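You operate a simulated robot arm through the tools that you are given. There is no shell and no other tool.

Carry out the task below with a simulated robot arm. There is one attempt and no reset: what you move stays moved.

## Task
Zero the height display on the silver setting block.
Fine: touch it with the plunger first; swing the plate out and put the block back. Set down upright: silver setting block.

It is judged by the outcome, as a careful person would: the job done as asked, and still so three seconds after it is handed in. It fails if anything else is knocked over, pushed out of place, dropped, spilled or broken.

## Robot
A 7-joint arm with a two-finger parallel gripper, fixed in place. Base frame: the origin is at the foot of the arm, x ahead of it, y to its left, z up; the work surface is at about z = 0.863. Units: m, rad, N and s.
With the tool pointing down near the work surface it reaches from about 0.3 to 0.7 m from the base axis. Its first joint turns from -1.152 to 1.152 rad. Payload 1.57 kg.
The tool frame sits at the grasp point between the pads (the TCP): z along the fingers, y along the line on which they close. The tips reach 0.03 m beyond it. The gripper opens to 0.11 m. The fingers are 0.024 m wide and 0.012 m thick; the gripper's body (0.048 by 0.112 m) begins 0.078 m behind the TCP.
Orientation is that of the tool frame in the base frame, as a unit quaternion [w, x, y, z]. With the fingers straight down and closing along the base's y, the tool's x points along the base's -x, its y along +y and its z along -z.

## Interface
- The arm moves only by the tool servo_tool. Its argument "steps" is a list of rows, each a list of 7 numbers: the shift along the base's x, y, z in units of 500 mm (1.0 is 500 mm), then the turn, a rotation vector about the base's x, y, z in units of 120 degrees (1.0 is 120 degrees), then the gripper command, from -1 (shut) to 1 (fully open), values between in proportion. In form: [[tx, ty, tz, wx, wy, wz, grip], ...]. A call has 1 to 20 rows; each row is the pose to reach, as a shift and turn from the pose commanded when the call began. A call with a number of a shift or a turn outside -1 to 1 is refused whole. Rows are played at 5 a second. More than 0.05 m and 0.15 rad between two rows, or a gripper value outside its range, and nothing of the call is played. Where a pose cannot be reached the arm comes as near as it can. A force on the tool above 40 N (or 10 N above the force at the start of the call, whichever is more), or a blocked arm, ends the call early, and 0.2 s more pass. The fingers move at their own pace (about 0.108 m/s each) and stop on an object; they squeeze with about 33 N. The grip force told is the motor's: it shows also when the fingers shut on nothing. Time passes only in rows, and 0.2 s behind the last, so rows that repeat a pose let the fingers close. It gives the time, the measured TCP pose, the force on the tool (base axes), the opening and the grip force at its end, in the units of the frame above (readings bear some noise), with the torque about the TCP (base axes, N m) and any sound that the robot's microphone picked up.
- Cameras (640 x 400 px; columns grow to the right, rows downward): "scene" is fixed at [0.166, -0.3915, 1.4042]; the picture's right is [0.78, -0.63, 0.00], its down [-0.36, -0.45, -0.82] and it looks along [0.52, 0.64, -0.57] (base axes); focal length 234 px, centre (320, 200). "wrist" rides on the gripper at [0.07, 0.016, -0.141] in the tool frame; the picture's right is [-0.23, 0.97, 0.00], its down [-0.85, -0.20, -0.48] and it looks along [-0.47, -0.11, 0.88] (tool axes); focal length 222 px, centre (320, 200). There is no depth. A picture from a camera that has moved, and an enlarged one, comes with that camera's place and axes in the base frame and with its lens.
- capture(camera): a new picture of that camera. No time passes.
- close_up(camera, box): a new picture of the part [left, top, right, bottom] of that camera's present view, enlarged. No time passes.
- finish_job(): hands the job in; it is judged then, once.

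Places have to be worked out from the pictures, the camera data and where the tool is seen. Open the gripper and draw the arm clear of the work before you hand the job in, unless the task says otherwise.

The tools are called after ">>>" by a JSON object that holds its "api" and its "payload". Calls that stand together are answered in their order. servo_tool: Moves the arm, as the interface text tells. Its arguments: {"type":"object","properties":{"steps":{"type":"array"}},"required":["steps"]} The other tools are called the same way: capture (camera) takes a picture; close_up (camera, box) takes an enlarged picture of a part of a camera's view; finish_job () hands the job in.

At the start:

```text
t: 0.0
eef_pos: [0.4243, -0.0421, 1.2751]
tcp_rot: [0.0, -0.001, 1.0, 0.0]
contact_force: [0.1, 0.1, 0.6]
ft_torque: [-0.02, 0.02, -0.02]
finger_gap: 0.1099
grip_force: 0.0
```

scene: 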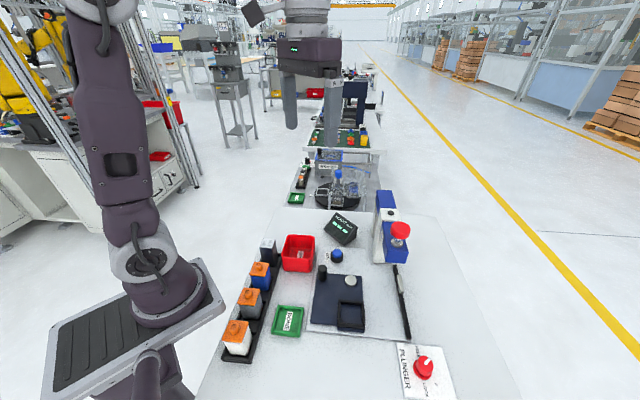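
wrist: 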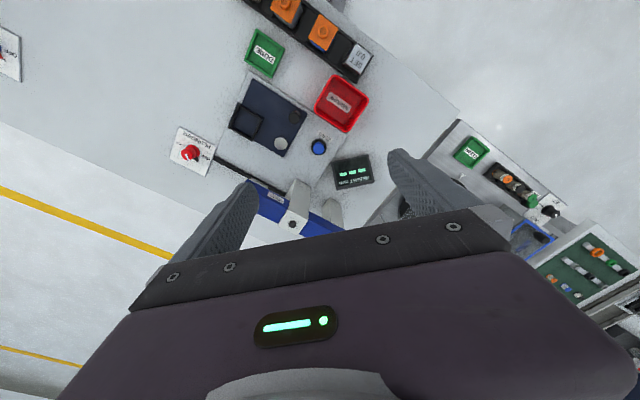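

I'll take enlarged views first to understand the station before moving anything.

>>> {"api": "close_up", "payload": {"camera": "scene", "box": [210, 200, 470, 400]}}

>>> {"api": "close_up", "payload": {"camera": "scene", "box": [300, 180, 430, 280]}}

>>> {"api": "close_up", "payload": {"camera": "wrist", "box": [160, 0, 420, 240]}}

>>> {"api": "close_up", "payload": {"camera": "scene", "box": [300, 260, 470, 400]}}

```text
2.00 times, centred on (340, 300) of scene
camera zoom: at [0.166, -0.3915, 1.4042], right [0.78, -0.63, 0.0], down [-0.36, -0.45, -0.82], along [0.52, 0.64, -0.57], focal length 468 px, centre (280, 0)
```

zoom: 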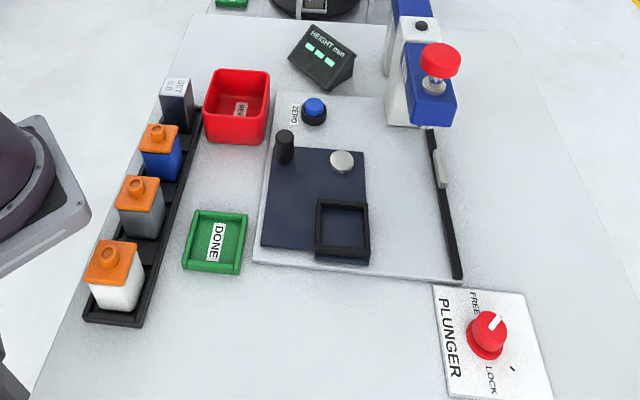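

```text
4.00 times, centred on (365, 230) of scene
camera zoom: at [0.166, -0.3915, 1.4042], right [0.78, -0.63, 0.0], down [-0.36, -0.45, -0.82], along [0.52, 0.64, -0.57], focal length 936 px, centre (140, 80)
```

zoom: 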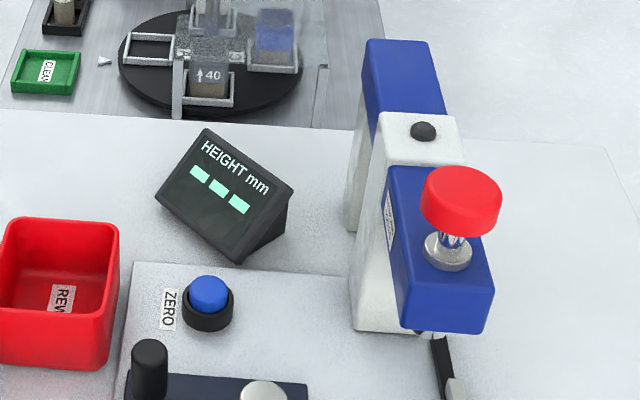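

```text
1.67 times, centred on (290, 120) of wrist
camera zoom: at [0.3531, -0.0253, 1.4173], right [0.23, 0.97, 0.0], down [0.85, -0.2, 0.48], along [0.47, -0.11, -0.88], focal length 370 px, centre (370, 333)
```

zoom: 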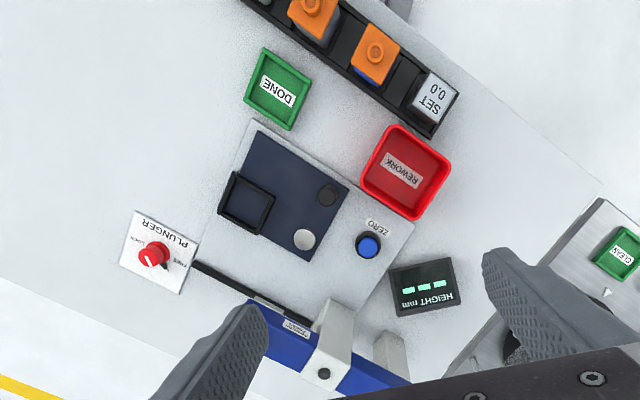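

```text
2.86 times, centred on (385, 330) of scene
camera zoom: at [0.166, -0.3915, 1.4042], right [0.78, -0.63, 0.0], down [-0.36, -0.45, -0.82], along [0.52, 0.64, -0.57], focal length 668 px, centre (134, -171)
```

zoom: 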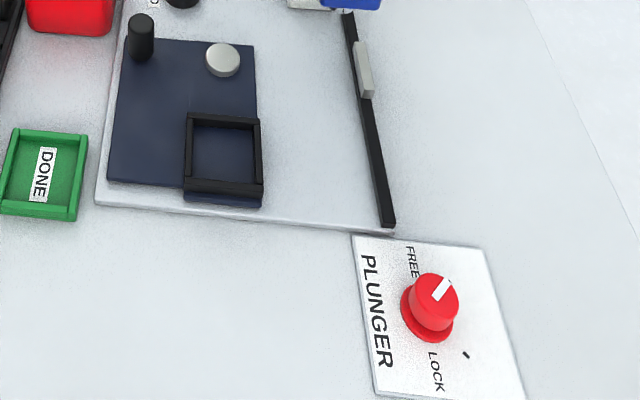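

The scene and wrist views show the rack with the silver "SET 0.0" block (~(0.339,0.046), top z≈0.955), a pivoting plate with nest (~(0.40,-0.21)) and peg handle (~(0.411,-0.094)), the ZERO button, and a PLUNGER FREE/LOCK knob. I'll shift the arm high above to get a better view of the plunger head and the plate.

>>> {"api": "servo_tool", "payload": {"steps": [[0.05, -0.05, 0, 0, 0, 0, 1], [0.1, -0.1, 0, 0, 0, 0, 1], [0.15, -0.15, 0, 0, 0, 0, 1], [0.2, -0.2, 0, 0, 0, 0, 1], [0.2, -0.2, 0, 0, 0, 0, 1]]}}

>>> {"api": "capture", "payload": {"camera": "wrist"}}

>>> {"api": "close_up", "payload": {"camera": "wrist", "box": [200, 0, 500, 240]}}

```text
t: 1.2
eef_pos: [0.5169, -0.1355, 1.2724]
tcp_rot: [0.001, 0.001, 1.0, -0.001]
contact_force: [-0.4, -0.9, -0.1]
ft_torque: [0.0, 0.0, -0.03]
finger_gap: 0.11
grip_force: 0.0
out of reach, approached as far as the arm can: row 4, 5
```

```text
taken
camera wrist: at [0.4444, -0.1181, 1.4156], right [0.23, 0.97, 0.0], down [0.85, -0.2, 0.48], along [0.47, -0.11, -0.88], focal length 222 px, centre (320, 200)
```

wrist: 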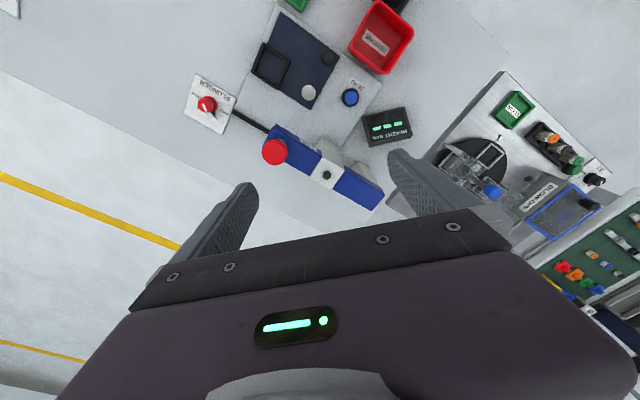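

```text
1.67 times, centred on (350, 120) of wrist
camera zoom: at [0.4444, -0.1181, 1.4156], right [0.23, 0.97, 0.0], down [0.85, -0.2, 0.48], along [0.47, -0.11, -0.88], focal length 370 px, centre (270, 333)
```

zoom: 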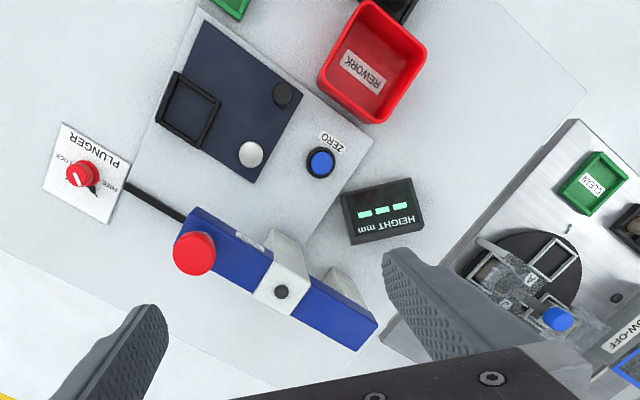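

The plunger axis is about (0.527,-0.21), red knob top z≈1.077. I'll take close-ups of the dial, display and plunger head to understand the mechanism.

>>> {"api": "close_up", "payload": {"camera": "wrist", "box": [180, 65, 250, 135]}}

>>> {"api": "close_up", "payload": {"camera": "scene", "box": [390, 335, 460, 400]}}

>>> {"api": "close_up", "payload": {"camera": "scene", "box": [360, 180, 440, 280]}}

>>> {"api": "close_up", "payload": {"camera": "wrist", "box": [240, 0, 360, 110]}}

>>> {"api": "close_up", "payload": {"camera": "scene", "box": [220, 230, 310, 370]}}

>>> {"api": "close_up", "payload": {"camera": "scene", "box": [300, 255, 420, 345]}}

```text
5.71 times, centred on (215, 100) of wrist
camera zoom: at [0.4444, -0.1181, 1.4156], right [0.23, 0.97, 0.0], down [0.85, -0.2, 0.48], along [0.47, -0.11, -0.88], focal length 1269 px, centre (920, 771)
```

zoom: 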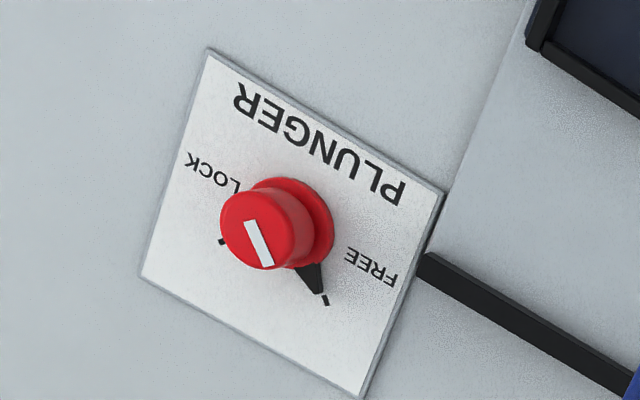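

```text
6.15 times, centred on (425, 368) of scene
camera zoom: at [0.166, -0.3915, 1.4042], right [0.78, -0.63, 0.0], down [-0.36, -0.45, -0.82], along [0.52, 0.64, -0.57], focal length 1439 px, centre (-326, -831)
```

zoom: 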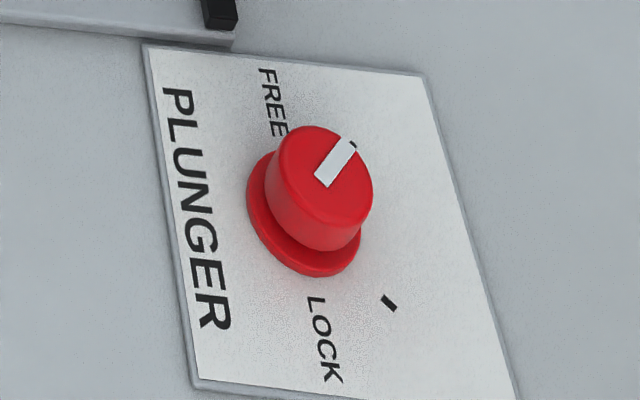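

```text
4.00 times, centred on (400, 230) of scene
camera zoom: at [0.166, -0.3915, 1.4042], right [0.78, -0.63, 0.0], down [-0.36, -0.45, -0.82], along [0.52, 0.64, -0.57], focal length 936 px, centre (0, 80)
```

zoom: 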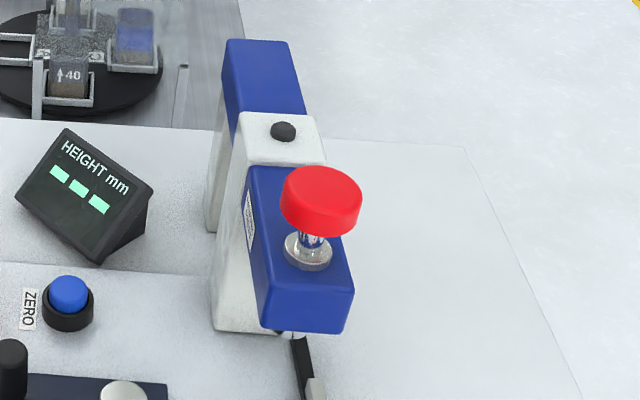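

```text
3.64 times, centred on (300, 55) of wrist
camera zoom: at [0.4444, -0.1181, 1.4156], right [0.23, 0.97, 0.0], down [0.85, -0.2, 0.48], along [0.47, -0.11, -0.88], focal length 808 px, centre (393, 727)
```

zoom: 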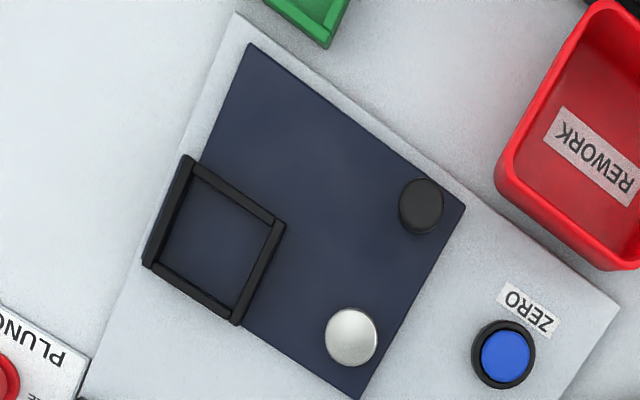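

```text
2.86 times, centred on (265, 300) of scene
camera zoom: at [0.166, -0.3915, 1.4042], right [0.78, -0.63, 0.0], down [-0.36, -0.45, -0.82], along [0.52, 0.64, -0.57], focal length 668 px, centre (477, -86)
```

zoom: 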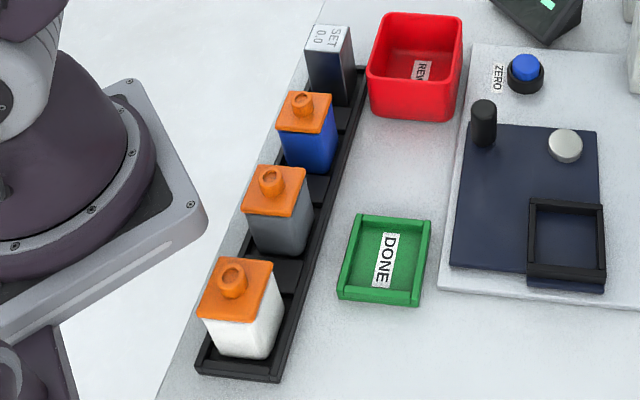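

```text
4.44 times, centred on (360, 300) of scene
camera zoom: at [0.166, -0.3915, 1.4042], right [0.78, -0.63, 0.0], down [-0.36, -0.45, -0.82], along [0.52, 0.64, -0.57], focal length 1040 px, centre (142, -244)
```

zoom: 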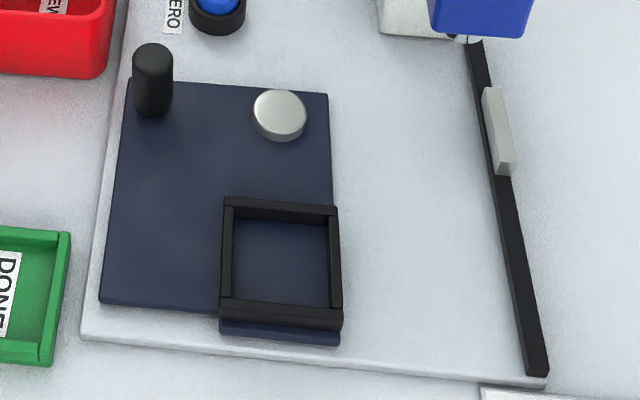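

The dial points to FREE, so the plunger is free and up, and the plate pivots about the silver disc (~(0.466,-0.147)); a +90° swing puts the nest under the plunger. The fixtures and rack look rotated 45° to the base; I'll zoom in on the silver block and its surroundings.

>>> {"api": "close_up", "payload": {"camera": "scene", "box": [245, 230, 309, 270]}}

>>> {"api": "close_up", "payload": {"camera": "scene", "box": [245, 230, 325, 280]}}

>>> {"api": "servo_tool", "payload": {"steps": [[-0.05, 0.07, -0.03, 0, 0, 0, 1], [-0.13, 0.14, -0.06, 0, 0, 0, 1], [-0.21, 0.21, -0.1, 0, 0, 0, 1], [-0.28, 0.28, -0.12, 0, 0, 0, 1], [-0.35, 0.33, -0.14, 0, 0, 0, 1], [-0.38, 0.36, -0.16, 0, 0, 0, 1], [-0.38, 0.36, -0.16, 0, 0, 0, 1]]}}

>>> {"api": "capture", "payload": {"camera": "wrist"}}

```text
10.00 times, centred on (277, 250) of scene
camera zoom: at [0.166, -0.3915, 1.4042], right [0.78, -0.63, 0.0], down [-0.36, -0.45, -0.82], along [0.52, 0.64, -0.57], focal length 2339 px, centre (750, -300)
```

zoom: 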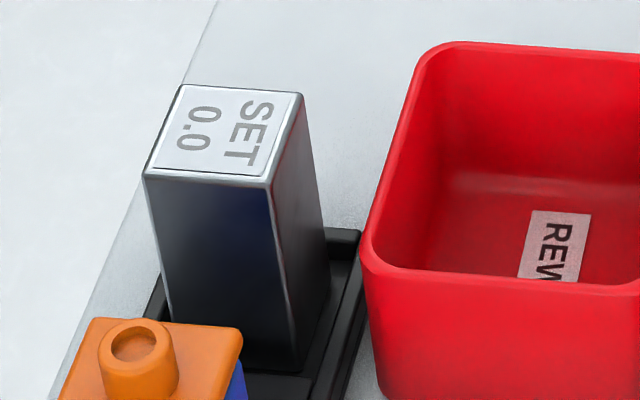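

```text
8.00 times, centred on (285, 255) of scene
camera zoom: at [0.166, -0.3915, 1.4042], right [0.78, -0.63, 0.0], down [-0.36, -0.45, -0.82], along [0.52, 0.64, -0.57], focal length 1871 px, centre (600, -240)
```

zoom: 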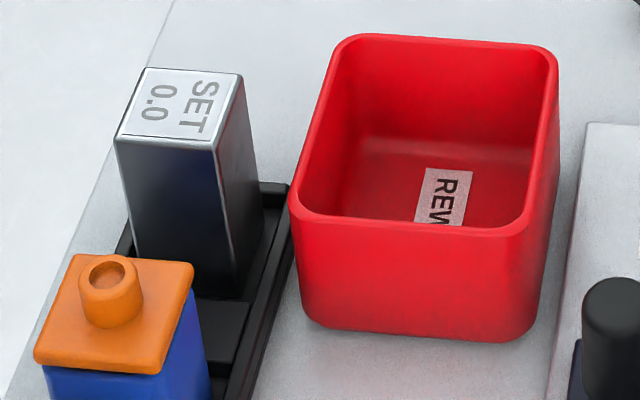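

```text
refused: row 2 steps farther than a row can; nothing moved
```

```text
taken
camera wrist: at [0.4444, -0.1181, 1.4156], right [0.23, 0.97, 0.0], down [0.85, -0.2, 0.48], along [0.47, -0.11, -0.88], focal length 222 px, centre (320, 200)
```

wrist: 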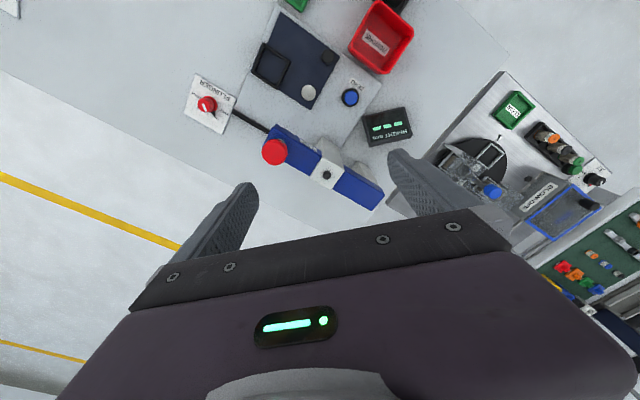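

The silver block is about 33 mm square, turned 45°, centred near (0.339,0.045), roughly 80 mm tall. I'll move above it with yaw −45° so that the fingers close along the rack, where the gaps are the widest.

>>> {"api": "servo_tool", "payload": {"steps": [[-0.05, 0.051, -0.034, 0, 0, -0.0536, 1], [-0.1, 0.103, -0.068, 0, 0, -0.107, 1], [-0.15, 0.154, -0.102, 0, 0, -0.161, 1], [-0.2, 0.206, -0.136, 0, 0, -0.214, 1], [-0.253, 0.257, -0.17, 0, 0, -0.268, 1], [-0.303, 0.308, -0.205, 0, 0, -0.321, 1], [-0.354, 0.36, -0.24, 0, 0, -0.375, 1], [-0.354, 0.36, -0.24, 0, 0, -0.375, 1]]}}

>>> {"api": "capture", "payload": {"camera": "wrist"}}

>>> {"api": "capture", "payload": {"camera": "scene"}}

```text
t: 3.0
eef_pos: [0.3381, 0.0514, 1.1544]
tcp_rot: [-0.001, 0.384, 0.923, 0.0]
contact_force: [0.2, -0.5, -0.4]
ft_torque: [0.0, 0.02, 0.01]
finger_gap: 0.1102
grip_force: 0.0
```

```text
taken
camera wrist: at [0.2986, 0.1117, 1.297], right [0.85, 0.53, 0.0], down [0.46, -0.75, 0.48], along [0.25, -0.41, -0.88], focal length 222 px, centre (320, 200)
```

wrist: 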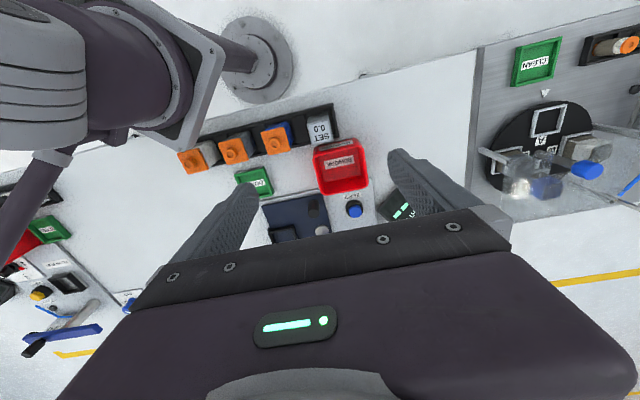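

```text
taken
```

scene: 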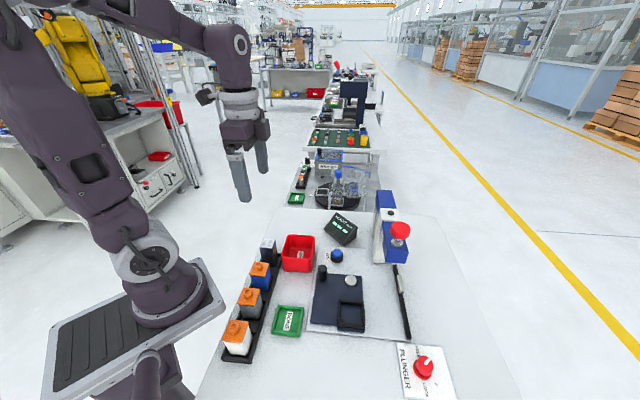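

>>> {"api": "close_up", "payload": {"camera": "wrist", "box": [290, 100, 354, 140]}}

>>> {"api": "close_up", "payload": {"camera": "wrist", "box": [170, 90, 400, 250]}}

```text
10.00 times, centred on (322, 120) of wrist
camera zoom: at [0.2986, 0.1117, 1.297], right [0.85, 0.53, 0.0], down [0.46, -0.75, 0.48], along [0.25, -0.41, -0.88], focal length 2221 px, centre (300, 1000)
```

zoom: 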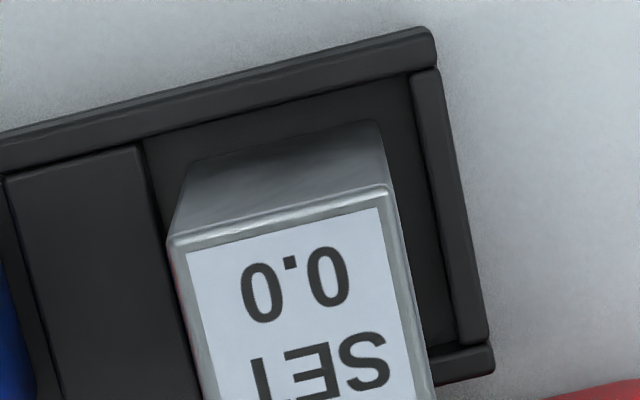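

```text
2.50 times, centred on (285, 170) of wrist
camera zoom: at [0.2986, 0.1117, 1.297], right [0.85, 0.53, 0.0], down [0.46, -0.75, 0.48], along [0.25, -0.41, -0.88], focal length 555 px, centre (408, 275)
```

zoom: 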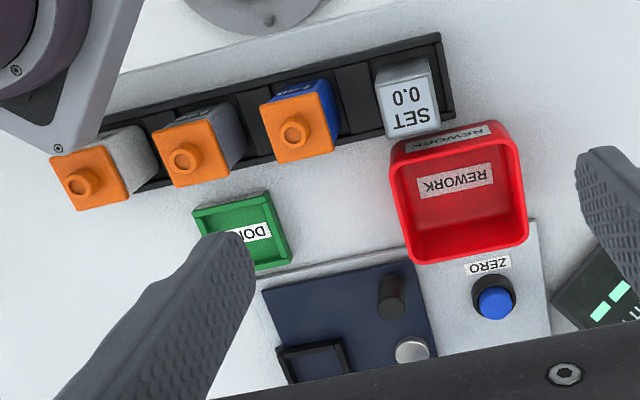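

The block's top appears centred at about (0.3385,0.0495), z≈0.95, and the tool is nearly over it. I'll descend to just above it with the fingers partly closed and check the alignment.

>>> {"api": "servo_tool", "payload": {"steps": [[0, -0.002, -0.08, 0, 0, 0, 0.5], [0, -0.003, -0.16, 0, 0, 0, 0.2], [0, -0.003, -0.24, 0, 0, 0, 0.15], [0, -0.003, -0.268, 0, 0, 0, 0.15], [0, -0.003, -0.268, 0, 0, 0, 0.15]]}}

>>> {"api": "close_up", "payload": {"camera": "scene", "box": [210, 180, 338, 280]}}

>>> {"api": "capture", "payload": {"camera": "wrist"}}

```text
t: 4.2
eef_pos: [0.3406, 0.0472, 1.0214]
tcp_rot: [0.0, 0.382, 0.924, 0.001]
contact_force: [-0.1, 0.0, -0.3]
ft_torque: [0.04, 0.02, 0.01]
finger_gap: 0.0635
grip_force: 0.0
```

```text
4.00 times, centred on (274, 230) of scene
camera zoom: at [0.166, -0.3915, 1.4042], right [0.78, -0.63, 0.0], down [-0.36, -0.45, -0.82], along [0.52, 0.64, -0.57], focal length 936 px, centre (504, 80)
```

zoom: 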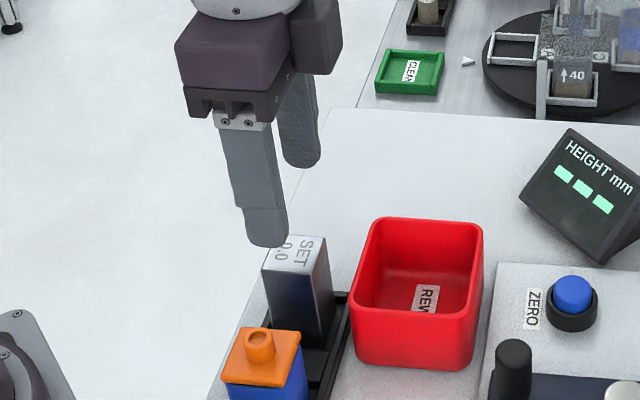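

```text
taken
camera wrist: at [0.302, 0.1079, 1.1627], right [0.85, 0.53, 0.0], down [0.46, -0.75, 0.48], along [0.25, -0.41, -0.88], focal length 222 px, centre (320, 200)
```

wrist: 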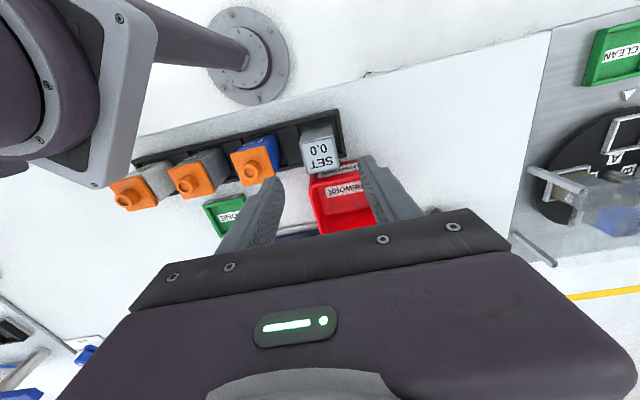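

>>> {"api": "close_up", "payload": {"camera": "wrist", "box": [270, 110, 398, 190]}}

```text
5.00 times, centred on (334, 150) of wrist
camera zoom: at [0.302, 0.1079, 1.1627], right [0.85, 0.53, 0.0], down [0.46, -0.75, 0.48], along [0.25, -0.41, -0.88], focal length 1111 px, centre (250, 450)
```

zoom: 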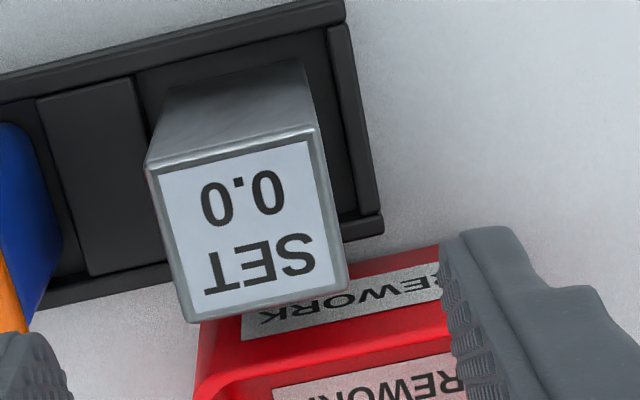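

The block top centre is at ~(0.337,0.051), about 5 mm off purely across the closing line. I'll correct, descend to z≈0.932, and close.

>>> {"api": "servo_tool", "payload": {"steps": [[-0.006, 0.006, -0.04, 0, 0, 0, 0.12], [-0.006, 0.006, -0.09, 0, 0, 0, 0.12], [-0.006, 0.006, -0.14, 0, 0, 0, 0.12], [-0.006, 0.006, -0.179, 0, 0, 0, 0.12], [-0.006, 0.006, -0.179, 0, 0, 0, 0.12]]}}

>>> {"api": "close_up", "payload": {"camera": "scene", "box": [230, 200, 310, 280]}}

>>> {"api": "close_up", "payload": {"camera": "wrist", "box": [220, 100, 420, 230]}}

```text
t: 5.4
eef_pos: [0.3395, 0.0481, 0.9319]
tcp_rot: [0.0, 0.383, 0.924, 0.0]
contact_force: [-0.5, 0.0, 0.6]
ft_torque: [0.03, -0.01, -0.03]
finger_gap: 0.0617
grip_force: 0.0
```

```text
5.00 times, centred on (270, 240) of scene
camera zoom: at [0.166, -0.3915, 1.4042], right [0.78, -0.63, 0.0], down [-0.36, -0.45, -0.82], along [0.52, 0.64, -0.57], focal length 1169 px, centre (570, 0)
```

zoom: 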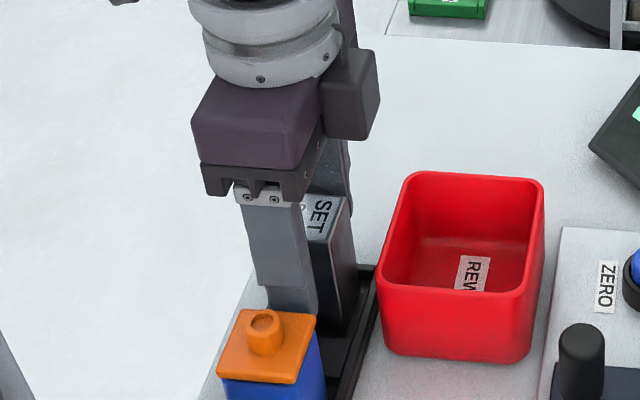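

```text
3.08 times, centred on (320, 165) of wrist
camera zoom: at [0.2996, 0.1093, 1.0746], right [0.85, 0.53, 0.0], down [0.46, -0.75, 0.48], along [0.25, -0.41, -0.88], focal length 684 px, centre (320, 308)
```

zoom: 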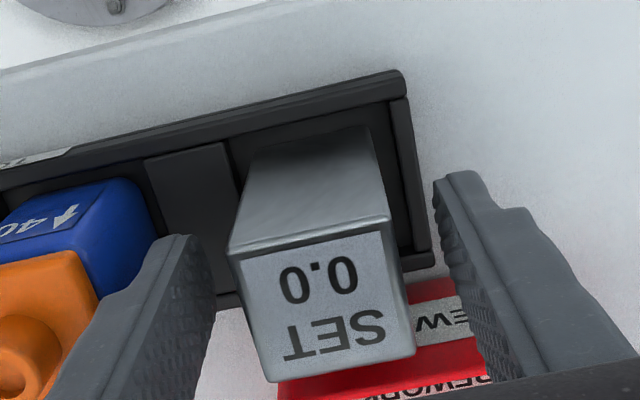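

The fingers straddle the block cleanly with clearance to the blue one. I'll close the gripper.

>>> {"api": "servo_tool", "payload": {"steps": [[0, 0, 0, 0, 0, 0, -0.2], [0, 0, 0, 0, 0, 0, -0.6], [0, 0, 0, 0, 0, 0, -1], [0, 0, 0, 0, 0, 0, -1]]}}

>>> {"api": "close_up", "payload": {"camera": "wrist", "box": [220, 100, 420, 230]}}

```text
t: 6.4
eef_pos: [0.3382, 0.0488, 0.9328]
tcp_rot: [0.0, 0.383, 0.924, 0.0]
contact_force: [-0.3, 1.3, -0.3]
ft_torque: [0.0, 0.02, 0.02]
finger_gap: 0.0358
grip_force: 32.8
```

```text
3.08 times, centred on (320, 165) of wrist
camera zoom: at [0.2996, 0.1093, 1.0749], right [0.85, 0.53, 0.0], down [0.46, -0.75, 0.48], along [0.25, -0.41, -0.88], focal length 684 px, centre (320, 308)
```

zoom: 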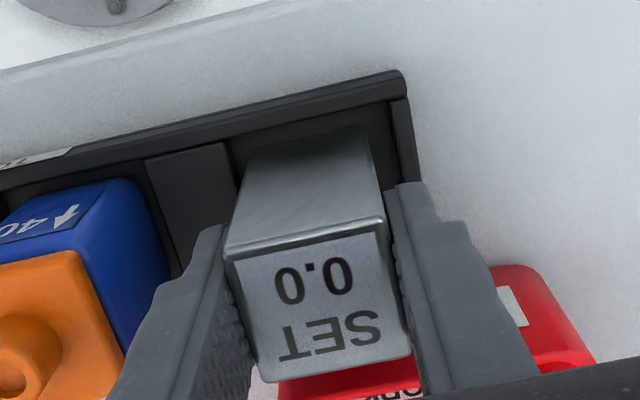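

Block held (0.036 m). I'll lift straight up and check the hold.

>>> {"api": "servo_tool", "payload": {"steps": [[0, 0, 0.04, 0, 0, 0, -1], [0, 0, 0.12, 0, 0, 0, -1], [0, 0, 0.2, 0, 0, 0, -1], [0, 0, 0.26, 0, 0, 0, -1], [0, 0, 0.26, 0, 0, 0, -1]]}}

>>> {"api": "close_up", "payload": {"camera": "scene", "box": [210, 160, 338, 260]}}

>>> {"api": "capture", "payload": {"camera": "wrist"}}

```text
t: 7.6
eef_pos: [0.336, 0.0491, 1.0628]
tcp_rot: [0.0, 0.383, 0.924, 0.0]
contact_force: [-1.0, 0.6, -2.4]
ft_torque: [-0.01, 0.0, -0.02]
finger_gap: 0.0358
grip_force: 32.9
```

```text
4.00 times, centred on (274, 210) of scene
camera zoom: at [0.166, -0.3915, 1.4042], right [0.78, -0.63, 0.0], down [-0.36, -0.45, -0.82], along [0.52, 0.64, -0.57], focal length 936 px, centre (504, 160)
```

zoom: 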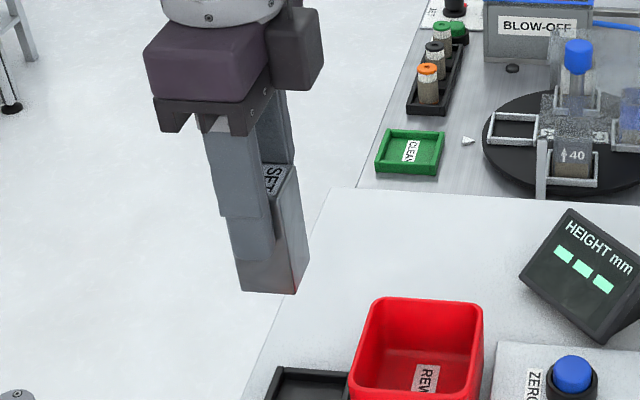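

```text
taken
camera wrist: at [0.2965, 0.1112, 1.2052], right [0.85, 0.53, 0.0], down [0.46, -0.75, 0.48], along [0.25, -0.41, -0.88], focal length 222 px, centre (320, 200)
```

wrist: 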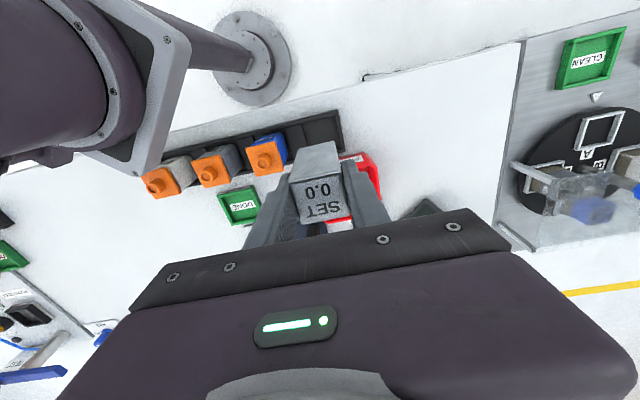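

The block is held upright; its bottom is ~0.057 below the TCP. I'll carry it at this height to above the nest at (0.403,-0.210).

>>> {"api": "servo_tool", "payload": {"steps": [[0.015, -0.06, 0, 0, 0, 0, -1], [0.035, -0.135, 0, 0, 0, 0, -1], [0.055, -0.21, 0, 0, 0, 0, -1], [0.075, -0.285, 0, 0, 0, 0, -1], [0.095, -0.36, 0, 0, 0, 0, -1], [0.115, -0.435, 0, 0, 0, 0, -1], [0.13, -0.495, 0, 0, 0, 0, -1], [0.134, -0.519, 0, 0, 0, 0, -1], [0.134, -0.519, 0, 0, 0, 0, -1]]}}

>>> {"api": "close_up", "payload": {"camera": "scene", "box": [290, 220, 418, 320]}}

>>> {"api": "capture", "payload": {"camera": "wrist"}}

```text
t: 9.6
eef_pos: [0.4017, -0.2149, 1.0618]
tcp_rot: [0.0, 0.382, 0.924, -0.001]
contact_force: [0.1, 0.5, -2.5]
ft_torque: [-0.01, 0.03, -0.03]
finger_gap: 0.0357
grip_force: 33.0
```

```text
4.00 times, centred on (354, 270) of scene
camera zoom: at [0.166, -0.3915, 1.4042], right [0.78, -0.63, 0.0], down [-0.36, -0.45, -0.82], along [0.52, 0.64, -0.57], focal length 936 px, centre (184, -80)
```

zoom: 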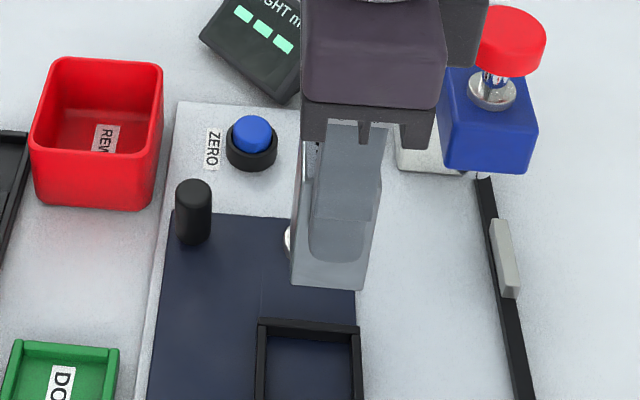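

```text
taken
camera wrist: at [0.3623, -0.1531, 1.2039], right [0.85, 0.53, 0.0], down [0.46, -0.75, 0.48], along [0.25, -0.41, -0.88], focal length 222 px, centre (320, 200)
```

wrist: 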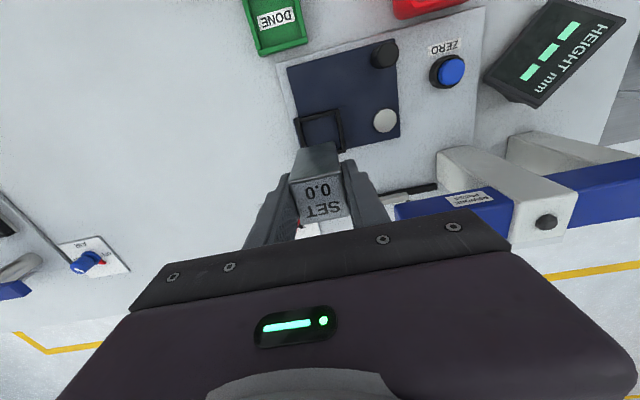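

>>> {"api": "close_up", "payload": {"camera": "wrist", "box": [280, 70, 408, 150]}}

```text
5.00 times, centred on (344, 110) of wrist
camera zoom: at [0.3623, -0.1531, 1.2039], right [0.85, 0.53, 0.0], down [0.46, -0.75, 0.48], along [0.25, -0.41, -0.88], focal length 1111 px, centre (200, 650)
```

zoom: 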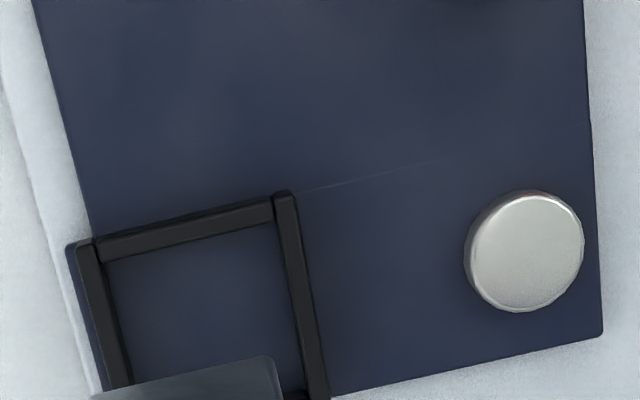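

The nest centre reads about (0.4015,-0.2105), so I need +4 mm in y. I'll correct and descend until the block is just above the nest rim, then check.

>>> {"api": "servo_tool", "payload": {"steps": [[0, 0.009, -0.04, 0, 0, 0, -1], [0, 0.009, -0.1, 0, 0, 0, -1], [0, 0.009, -0.15, 0, 0, 0, -1], [0, 0.009, -0.188, 0, 0, 0, -1], [0, 0.009, -0.188, 0, 0, 0, -1]]}}

>>> {"api": "close_up", "payload": {"camera": "scene", "box": [300, 260, 400, 340]}}

>>> {"api": "close_up", "payload": {"camera": "wrist", "box": [250, 90, 410, 190]}}

```text
t: 10.8
eef_pos: [0.4022, -0.2069, 0.9663]
tcp_rot: [0.0, 0.383, 0.924, 0.0]
contact_force: [0.3, -0.3, -2.8]
ft_torque: [-0.01, -0.02, -0.01]
finger_gap: 0.0358
grip_force: 33.1
```

```text
5.00 times, centred on (350, 300) of scene
camera zoom: at [0.166, -0.3915, 1.4042], right [0.78, -0.63, 0.0], down [-0.36, -0.45, -0.82], along [0.52, 0.64, -0.57], focal length 1169 px, centre (170, -300)
```

zoom: 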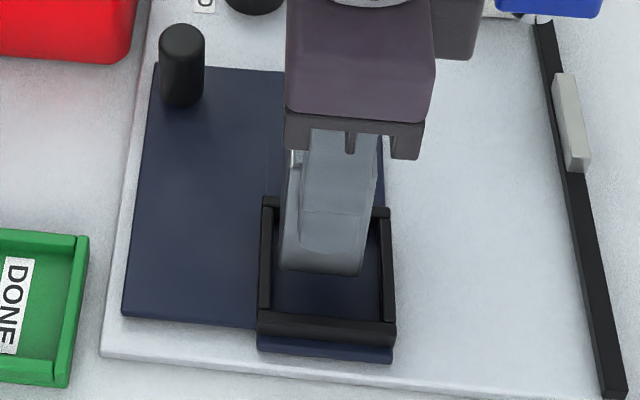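

```text
4.00 times, centred on (330, 140) of wrist
camera zoom: at [0.3637, -0.1455, 1.109], right [0.85, 0.53, 0.0], down [0.46, -0.75, 0.48], along [0.25, -0.41, -0.88], focal length 888 px, centre (280, 440)
```

zoom: 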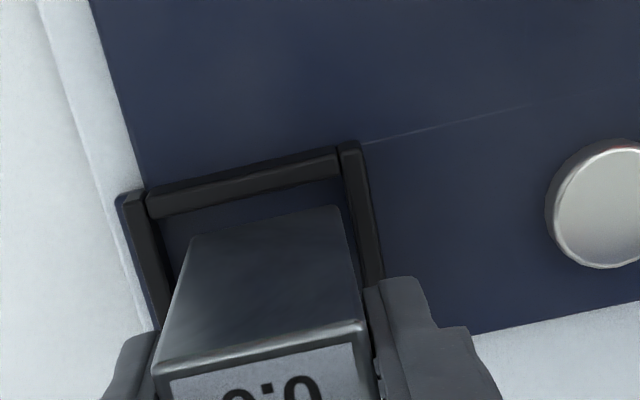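

The nest centre compares as ~3 mm further in −y than the block. I'll shift −3.4 mm in y and lower slowly, watching the contact force.

>>> {"api": "servo_tool", "payload": {"steps": [[0, -0.007, 0, 0, 0, 0, -1], [0, -0.007, -0.015, 0, 0, 0, -1], [0, -0.007, -0.03, 0, 0, 0, -1], [0, -0.007, -0.04, 0, 0, 0, -1], [0, -0.007, -0.044, 0, 0, 0, -1], [0, -0.007, -0.048, 0, 0, 0, -1], [0, -0.007, -0.052, 0, 0, 0, -1]]}}

>>> {"api": "close_up", "payload": {"camera": "scene", "box": [300, 260, 400, 340]}}

>>> {"api": "close_up", "payload": {"camera": "wrist", "box": [250, 90, 410, 190]}}

```text
t: 12.4
eef_pos: [0.4024, -0.2095, 0.9416]
tcp_rot: [0.001, 0.382, 0.924, 0.0]
contact_force: [-2.4, -0.3, 22.1]
ft_torque: [0.13, 0.23, 0.12]
finger_gap: 0.0359
grip_force: 33.1
```

```text
5.00 times, centred on (350, 300) of scene
camera zoom: at [0.1656, -0.3913, 1.4043], right [0.78, -0.63, 0.0], down [-0.36, -0.45, -0.82], along [0.52, 0.64, -0.57], focal length 1169 px, centre (170, -300)
```

zoom: 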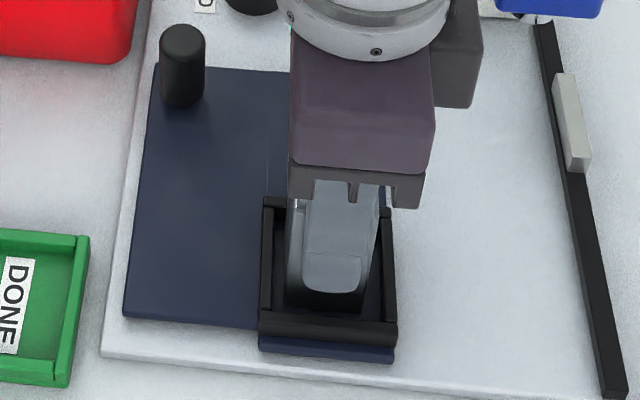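

```text
4.00 times, centred on (330, 140) of wrist
camera zoom: at [0.3634, -0.1494, 1.0845], right [0.85, 0.53, 0.0], down [0.46, -0.74, 0.48], along [0.25, -0.41, -0.88], focal length 888 px, centre (280, 440)
```

zoom: 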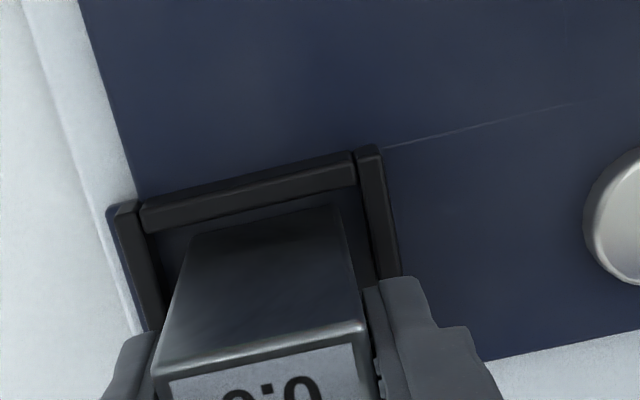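

Contact at z≈0.942 and the block sits centred in the nest. I'll ease the downforce, open the fingers, and raise straight up.

>>> {"api": "servo_tool", "payload": {"steps": [[0, 0, 0.003, 0, 0, 0, -1], [0, 0, 0.004, 0, 0, 0, -0.3], [0, 0, 0.004, 0, 0, 0, 0.0], [0, 0, 0.004, 0, 0, 0, 0.2], [0, 0, 0.004, 0, 0, 0, 0.2], [0, 0, 0.05, 0, 0, 0, 0.2], [0, 0, 0.12, 0, 0, 0, 0.2], [0, 0, 0.2, 0, 0, 0, 0.2], [0, 0, 0.25, 0, 0, 0, 0.2]]}}

>>> {"api": "close_up", "payload": {"camera": "scene", "box": [300, 240, 428, 340]}}

>>> {"api": "capture", "payload": {"camera": "wrist"}}

```text
t: 14.4
eef_pos: [0.4037, -0.2139, 1.0701]
tcp_rot: [0.0, 0.383, 0.924, 0.001]
contact_force: [-0.3, -0.2, 0.0]
ft_torque: [0.02, -0.02, -0.01]
finger_gap: 0.066
grip_force: 0.0
```

```text
4.00 times, centred on (364, 290) of scene
camera zoom: at [0.166, -0.3915, 1.4042], right [0.78, -0.63, 0.0], down [-0.36, -0.45, -0.82], along [0.52, 0.64, -0.57], focal length 936 px, centre (144, -160)
```

zoom: 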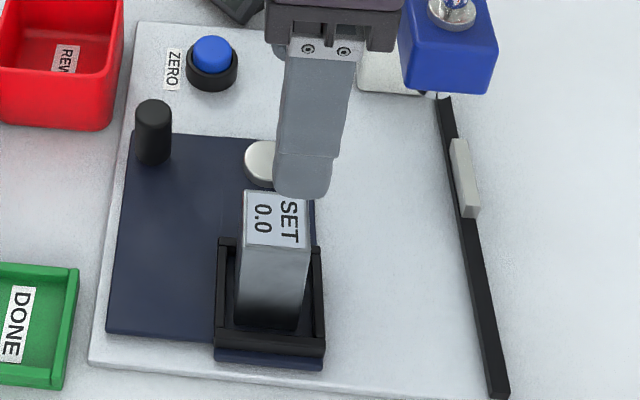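

```text
taken
camera wrist: at [0.3645, -0.1524, 1.211], right [0.85, 0.53, 0.0], down [0.46, -0.75, 0.48], along [0.25, -0.41, -0.88], focal length 222 px, centre (320, 200)
```

wrist: 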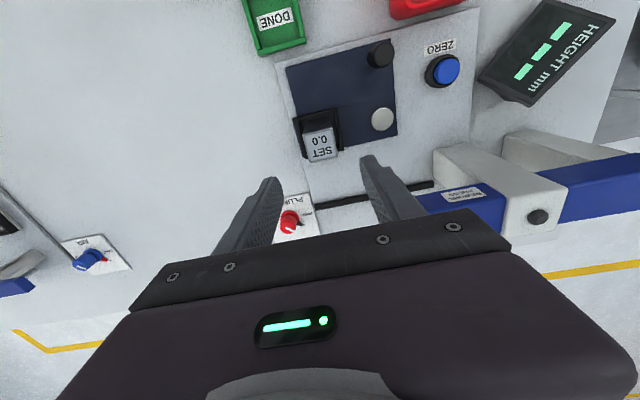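

The block stands upright in the nest with its top at z≈0.962. Next I move over the peg handle (~(0.413,-0.0965)) to cage it between the fingers and swing the plate.

>>> {"api": "servo_tool", "payload": {"steps": [[0.004, 0.06, 0, 0, 0, 0, 0.1], [0.009, 0.13, 0, 0, 0, 0, 0.0], [0.014, 0.2, 0, 0, 0, 0, 0.0], [0.0186, 0.235, 0, 0, 0, 0, 0.0], [0.0186, 0.235, -0.08, 0, 0, 0, 0.0], [0.0186, 0.235, -0.14, 0, 0, 0, 0.0], [0.0186, 0.235, -0.14, 0, 0, 0, 0.0]]}}

>>> {"api": "close_up", "payload": {"camera": "scene", "box": [270, 210, 398, 310]}}

>>> {"api": "close_up", "payload": {"camera": "wrist", "box": [220, 80, 420, 230]}}

```text
t: 16.0
eef_pos: [0.4132, -0.0944, 0.9971]
tcp_rot: [0.0, 0.383, 0.924, 0.0]
contact_force: [0.5, 0.4, -0.3]
ft_torque: [-0.01, 0.02, 0.01]
finger_gap: 0.0548
grip_force: 0.0
```

```text
4.00 times, centred on (334, 260) of scene
camera zoom: at [0.166, -0.3915, 1.4042], right [0.78, -0.63, 0.0], down [-0.36, -0.45, -0.82], along [0.52, 0.64, -0.57], focal length 936 px, centre (264, -40)
```

zoom: 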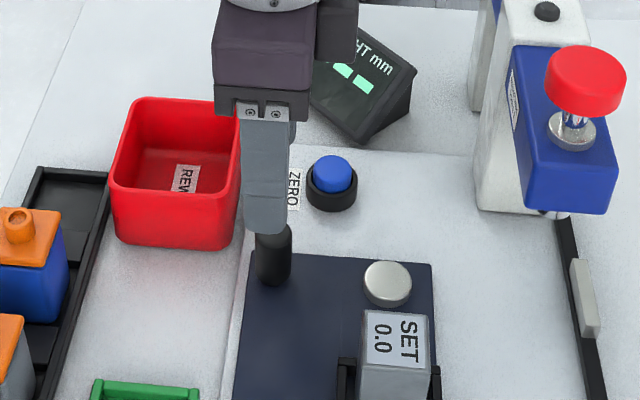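

```text
2.67 times, centred on (320, 155) of wrist
camera zoom: at [0.3732, -0.0334, 1.1391], right [0.85, 0.53, 0.0], down [0.46, -0.75, 0.48], along [0.25, -0.41, -0.88], focal length 592 px, centre (320, 320)
```

zoom: 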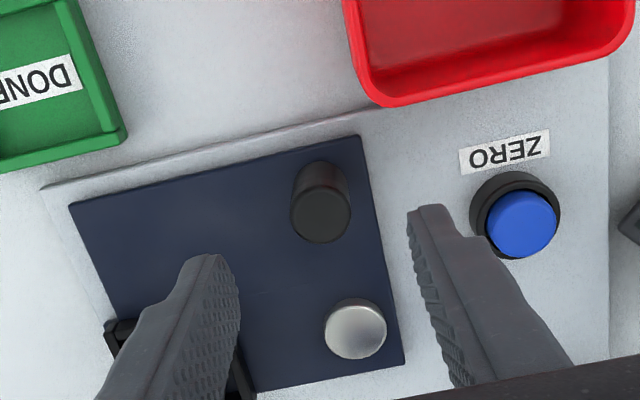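

The peg lies centred between the fingers along the closing line. I'll descend around it and narrow the gap to a loose cage.

>>> {"api": "servo_tool", "payload": {"steps": [[-0.003, 0.003, -0.06, 0, 0, 0, 0.0], [-0.003, 0.003, -0.11, 0, 0, 0, 0.0], [-0.003, 0.003, -0.134, 0, 0, 0, 0.0], [-0.003, 0.003, -0.134, 0, 0, 0, -0.3], [-0.003, 0.003, -0.134, 0, 0, 0, -0.4], [-0.003, 0.003, -0.134, 0, 0, 0, -0.4]]}}

>>> {"api": "close_up", "payload": {"camera": "scene", "box": [270, 210, 398, 310]}}

>>> {"api": "close_up", "payload": {"camera": "wrist", "box": [220, 80, 420, 230]}}

```text
t: 17.4
eef_pos: [0.4118, -0.0925, 0.9292]
tcp_rot: [0.0, 0.383, 0.924, 0.001]
contact_force: [-0.2, -0.6, 0.2]
ft_torque: [0.01, -0.02, 0.0]
finger_gap: 0.033
grip_force: 0.0
```

```text
4.00 times, centred on (334, 260) of scene
camera zoom: at [0.166, -0.3915, 1.4042], right [0.78, -0.63, 0.0], down [-0.36, -0.45, -0.82], along [0.52, 0.64, -0.57], focal length 936 px, centre (264, -40)
```

zoom: 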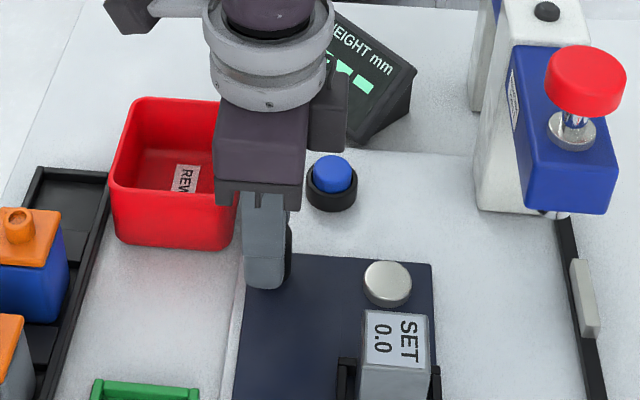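

```text
2.67 times, centred on (320, 155) of wrist
camera zoom: at [0.3726, -0.0311, 1.0709], right [0.85, 0.53, 0.0], down [0.46, -0.75, 0.48], along [0.25, -0.41, -0.88], focal length 592 px, centre (320, 320)
```

zoom: 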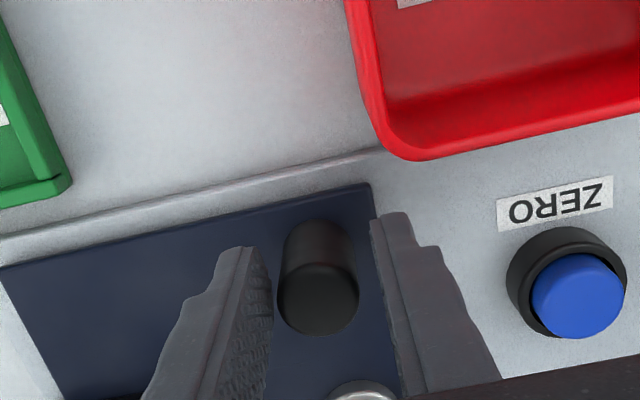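

The peg is caged; the pivot is about (0.466,-0.148) with a 73 mm radius. I'll swing the first ~40° along the arc, turning the gripper gradually, and check.

>>> {"api": "servo_tool", "payload": {"steps": [[0.0044, -0.008, 0, 0, 0, 0, -0.45], [0.0, -0.013, 0, 0, 0, 0.01, -0.45], [-0.0042, -0.0174, 0, 0, 0, 0.0208, -0.45], [-0.0085, -0.0225, 0, 0, 0, 0.031, -0.45], [-0.012, -0.0276, 0, 0, 0, 0.0417, -0.45], [-0.0155, -0.033, 0, 0, 0, 0.052, -0.45], [-0.0188, -0.0384, 0, 0, 0, 0.0625, -0.45], [-0.0246, -0.0498, 0, 0, 0, 0.0833, -0.45], [-0.0294, -0.0616, 0, 0, 0, 0.104, -0.45], [-0.0332, -0.0738, 0, 0, 0, 0.125, -0.45], [-0.036, -0.0864, 0, 0, 0, 0.146, -0.45], [-0.0376, -0.099, 0, 0, 0, 0.167, -0.45]]}}

>>> {"api": "close_up", "payload": {"camera": "scene", "box": [280, 220, 440, 345]}}

>>> {"api": "close_up", "payload": {"camera": "wrist", "box": [220, 80, 420, 230]}}

```text
t: 20.0
eef_pos: [0.3918, -0.1408, 0.9308]
tcp_rot: [0.0, 0.216, 0.976, -0.001]
contact_force: [0.2, -1.0, 0.7]
ft_torque: [-0.02, 0.04, 0.03]
finger_gap: 0.0305
grip_force: 0.1
```

```text
3.20 times, centred on (360, 282) of scene
camera zoom: at [0.166, -0.3915, 1.4042], right [0.78, -0.63, 0.0], down [-0.36, -0.45, -0.82], along [0.52, 0.64, -0.57], focal length 748 px, centre (192, -64)
```

zoom: 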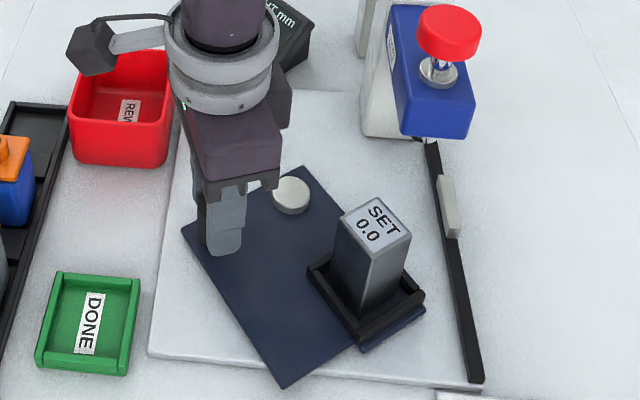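

```text
2.67 times, centred on (320, 155) of wrist
camera zoom: at [0.3344, -0.0966, 1.0723], right [0.62, 0.79, 0.0], down [0.69, -0.54, 0.48], along [0.38, -0.3, -0.88], focal length 592 px, centre (320, 320)
```

zoom: 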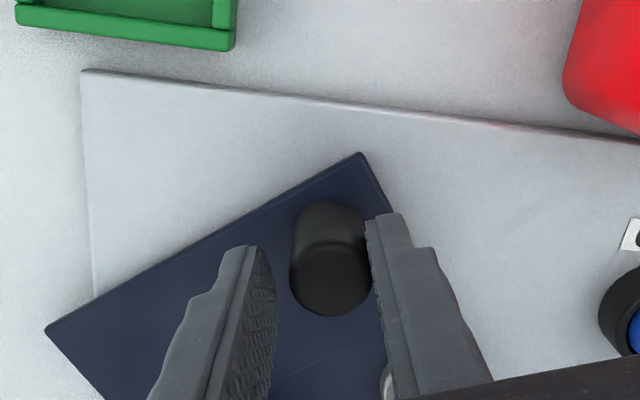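

The plate swings freely and the block stays upright in the nest. I'll continue to about 75° and check the clearance under the plunger before going fully in.

>>> {"api": "servo_tool", "payload": {"steps": [[-0.0004, -0.0128, 0, 0, 0, 0.0208, -0.45], [0.0002, -0.0256, 0, 0, 0, 0.0417, -0.45], [0.002, -0.0382, 0, 0, 0, 0.0625, -0.45], [0.0048, -0.0506, 0, 0, 0, 0.0833, -0.45], [0.0086, -0.0628, 0, 0, 0, 0.104, -0.45], [0.011, -0.0687, 0, 0, 0, 0.1145, -0.45], [0.0136, -0.0746, 0, 0, 0, 0.125, -0.45], [0.0165, -0.08, 0, 0, 0, 0.1355, -0.45], [0.0196, -0.0858, 0, 0, 0, 0.146, -0.45]]}}

>>> {"api": "close_up", "payload": {"camera": "scene", "box": [320, 200, 448, 300]}}

>>> {"api": "capture", "payload": {"camera": "wrist"}}

```text
t: 22.0
eef_pos: [0.4016, -0.1824, 0.9294]
tcp_rot: [0.0, 0.064, 0.998, 0.0]
contact_force: [0.5, 0.7, 0.8]
ft_torque: [0.0, -0.01, 0.0]
finger_gap: 0.0305
grip_force: 0.1
```

```text
4.00 times, centred on (384, 250) of scene
camera zoom: at [0.166, -0.3915, 1.4042], right [0.78, -0.63, 0.0], down [-0.36, -0.45, -0.82], along [0.52, 0.64, -0.57], focal length 936 px, centre (64, 0)
```

zoom: 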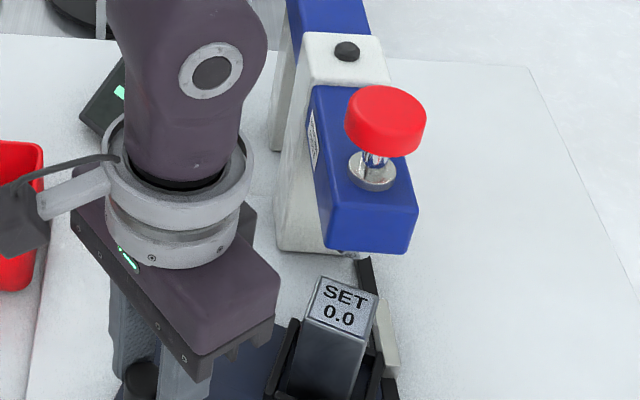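

```text
taken
camera wrist: at [0.3334, -0.1575, 1.072], right [0.35, 0.94, 0.0], down [0.82, -0.31, 0.48], along [0.45, -0.17, -0.88], focal length 222 px, centre (320, 200)
```

wrist: 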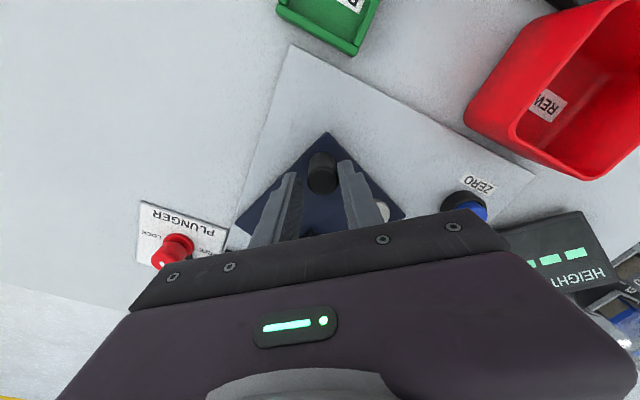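

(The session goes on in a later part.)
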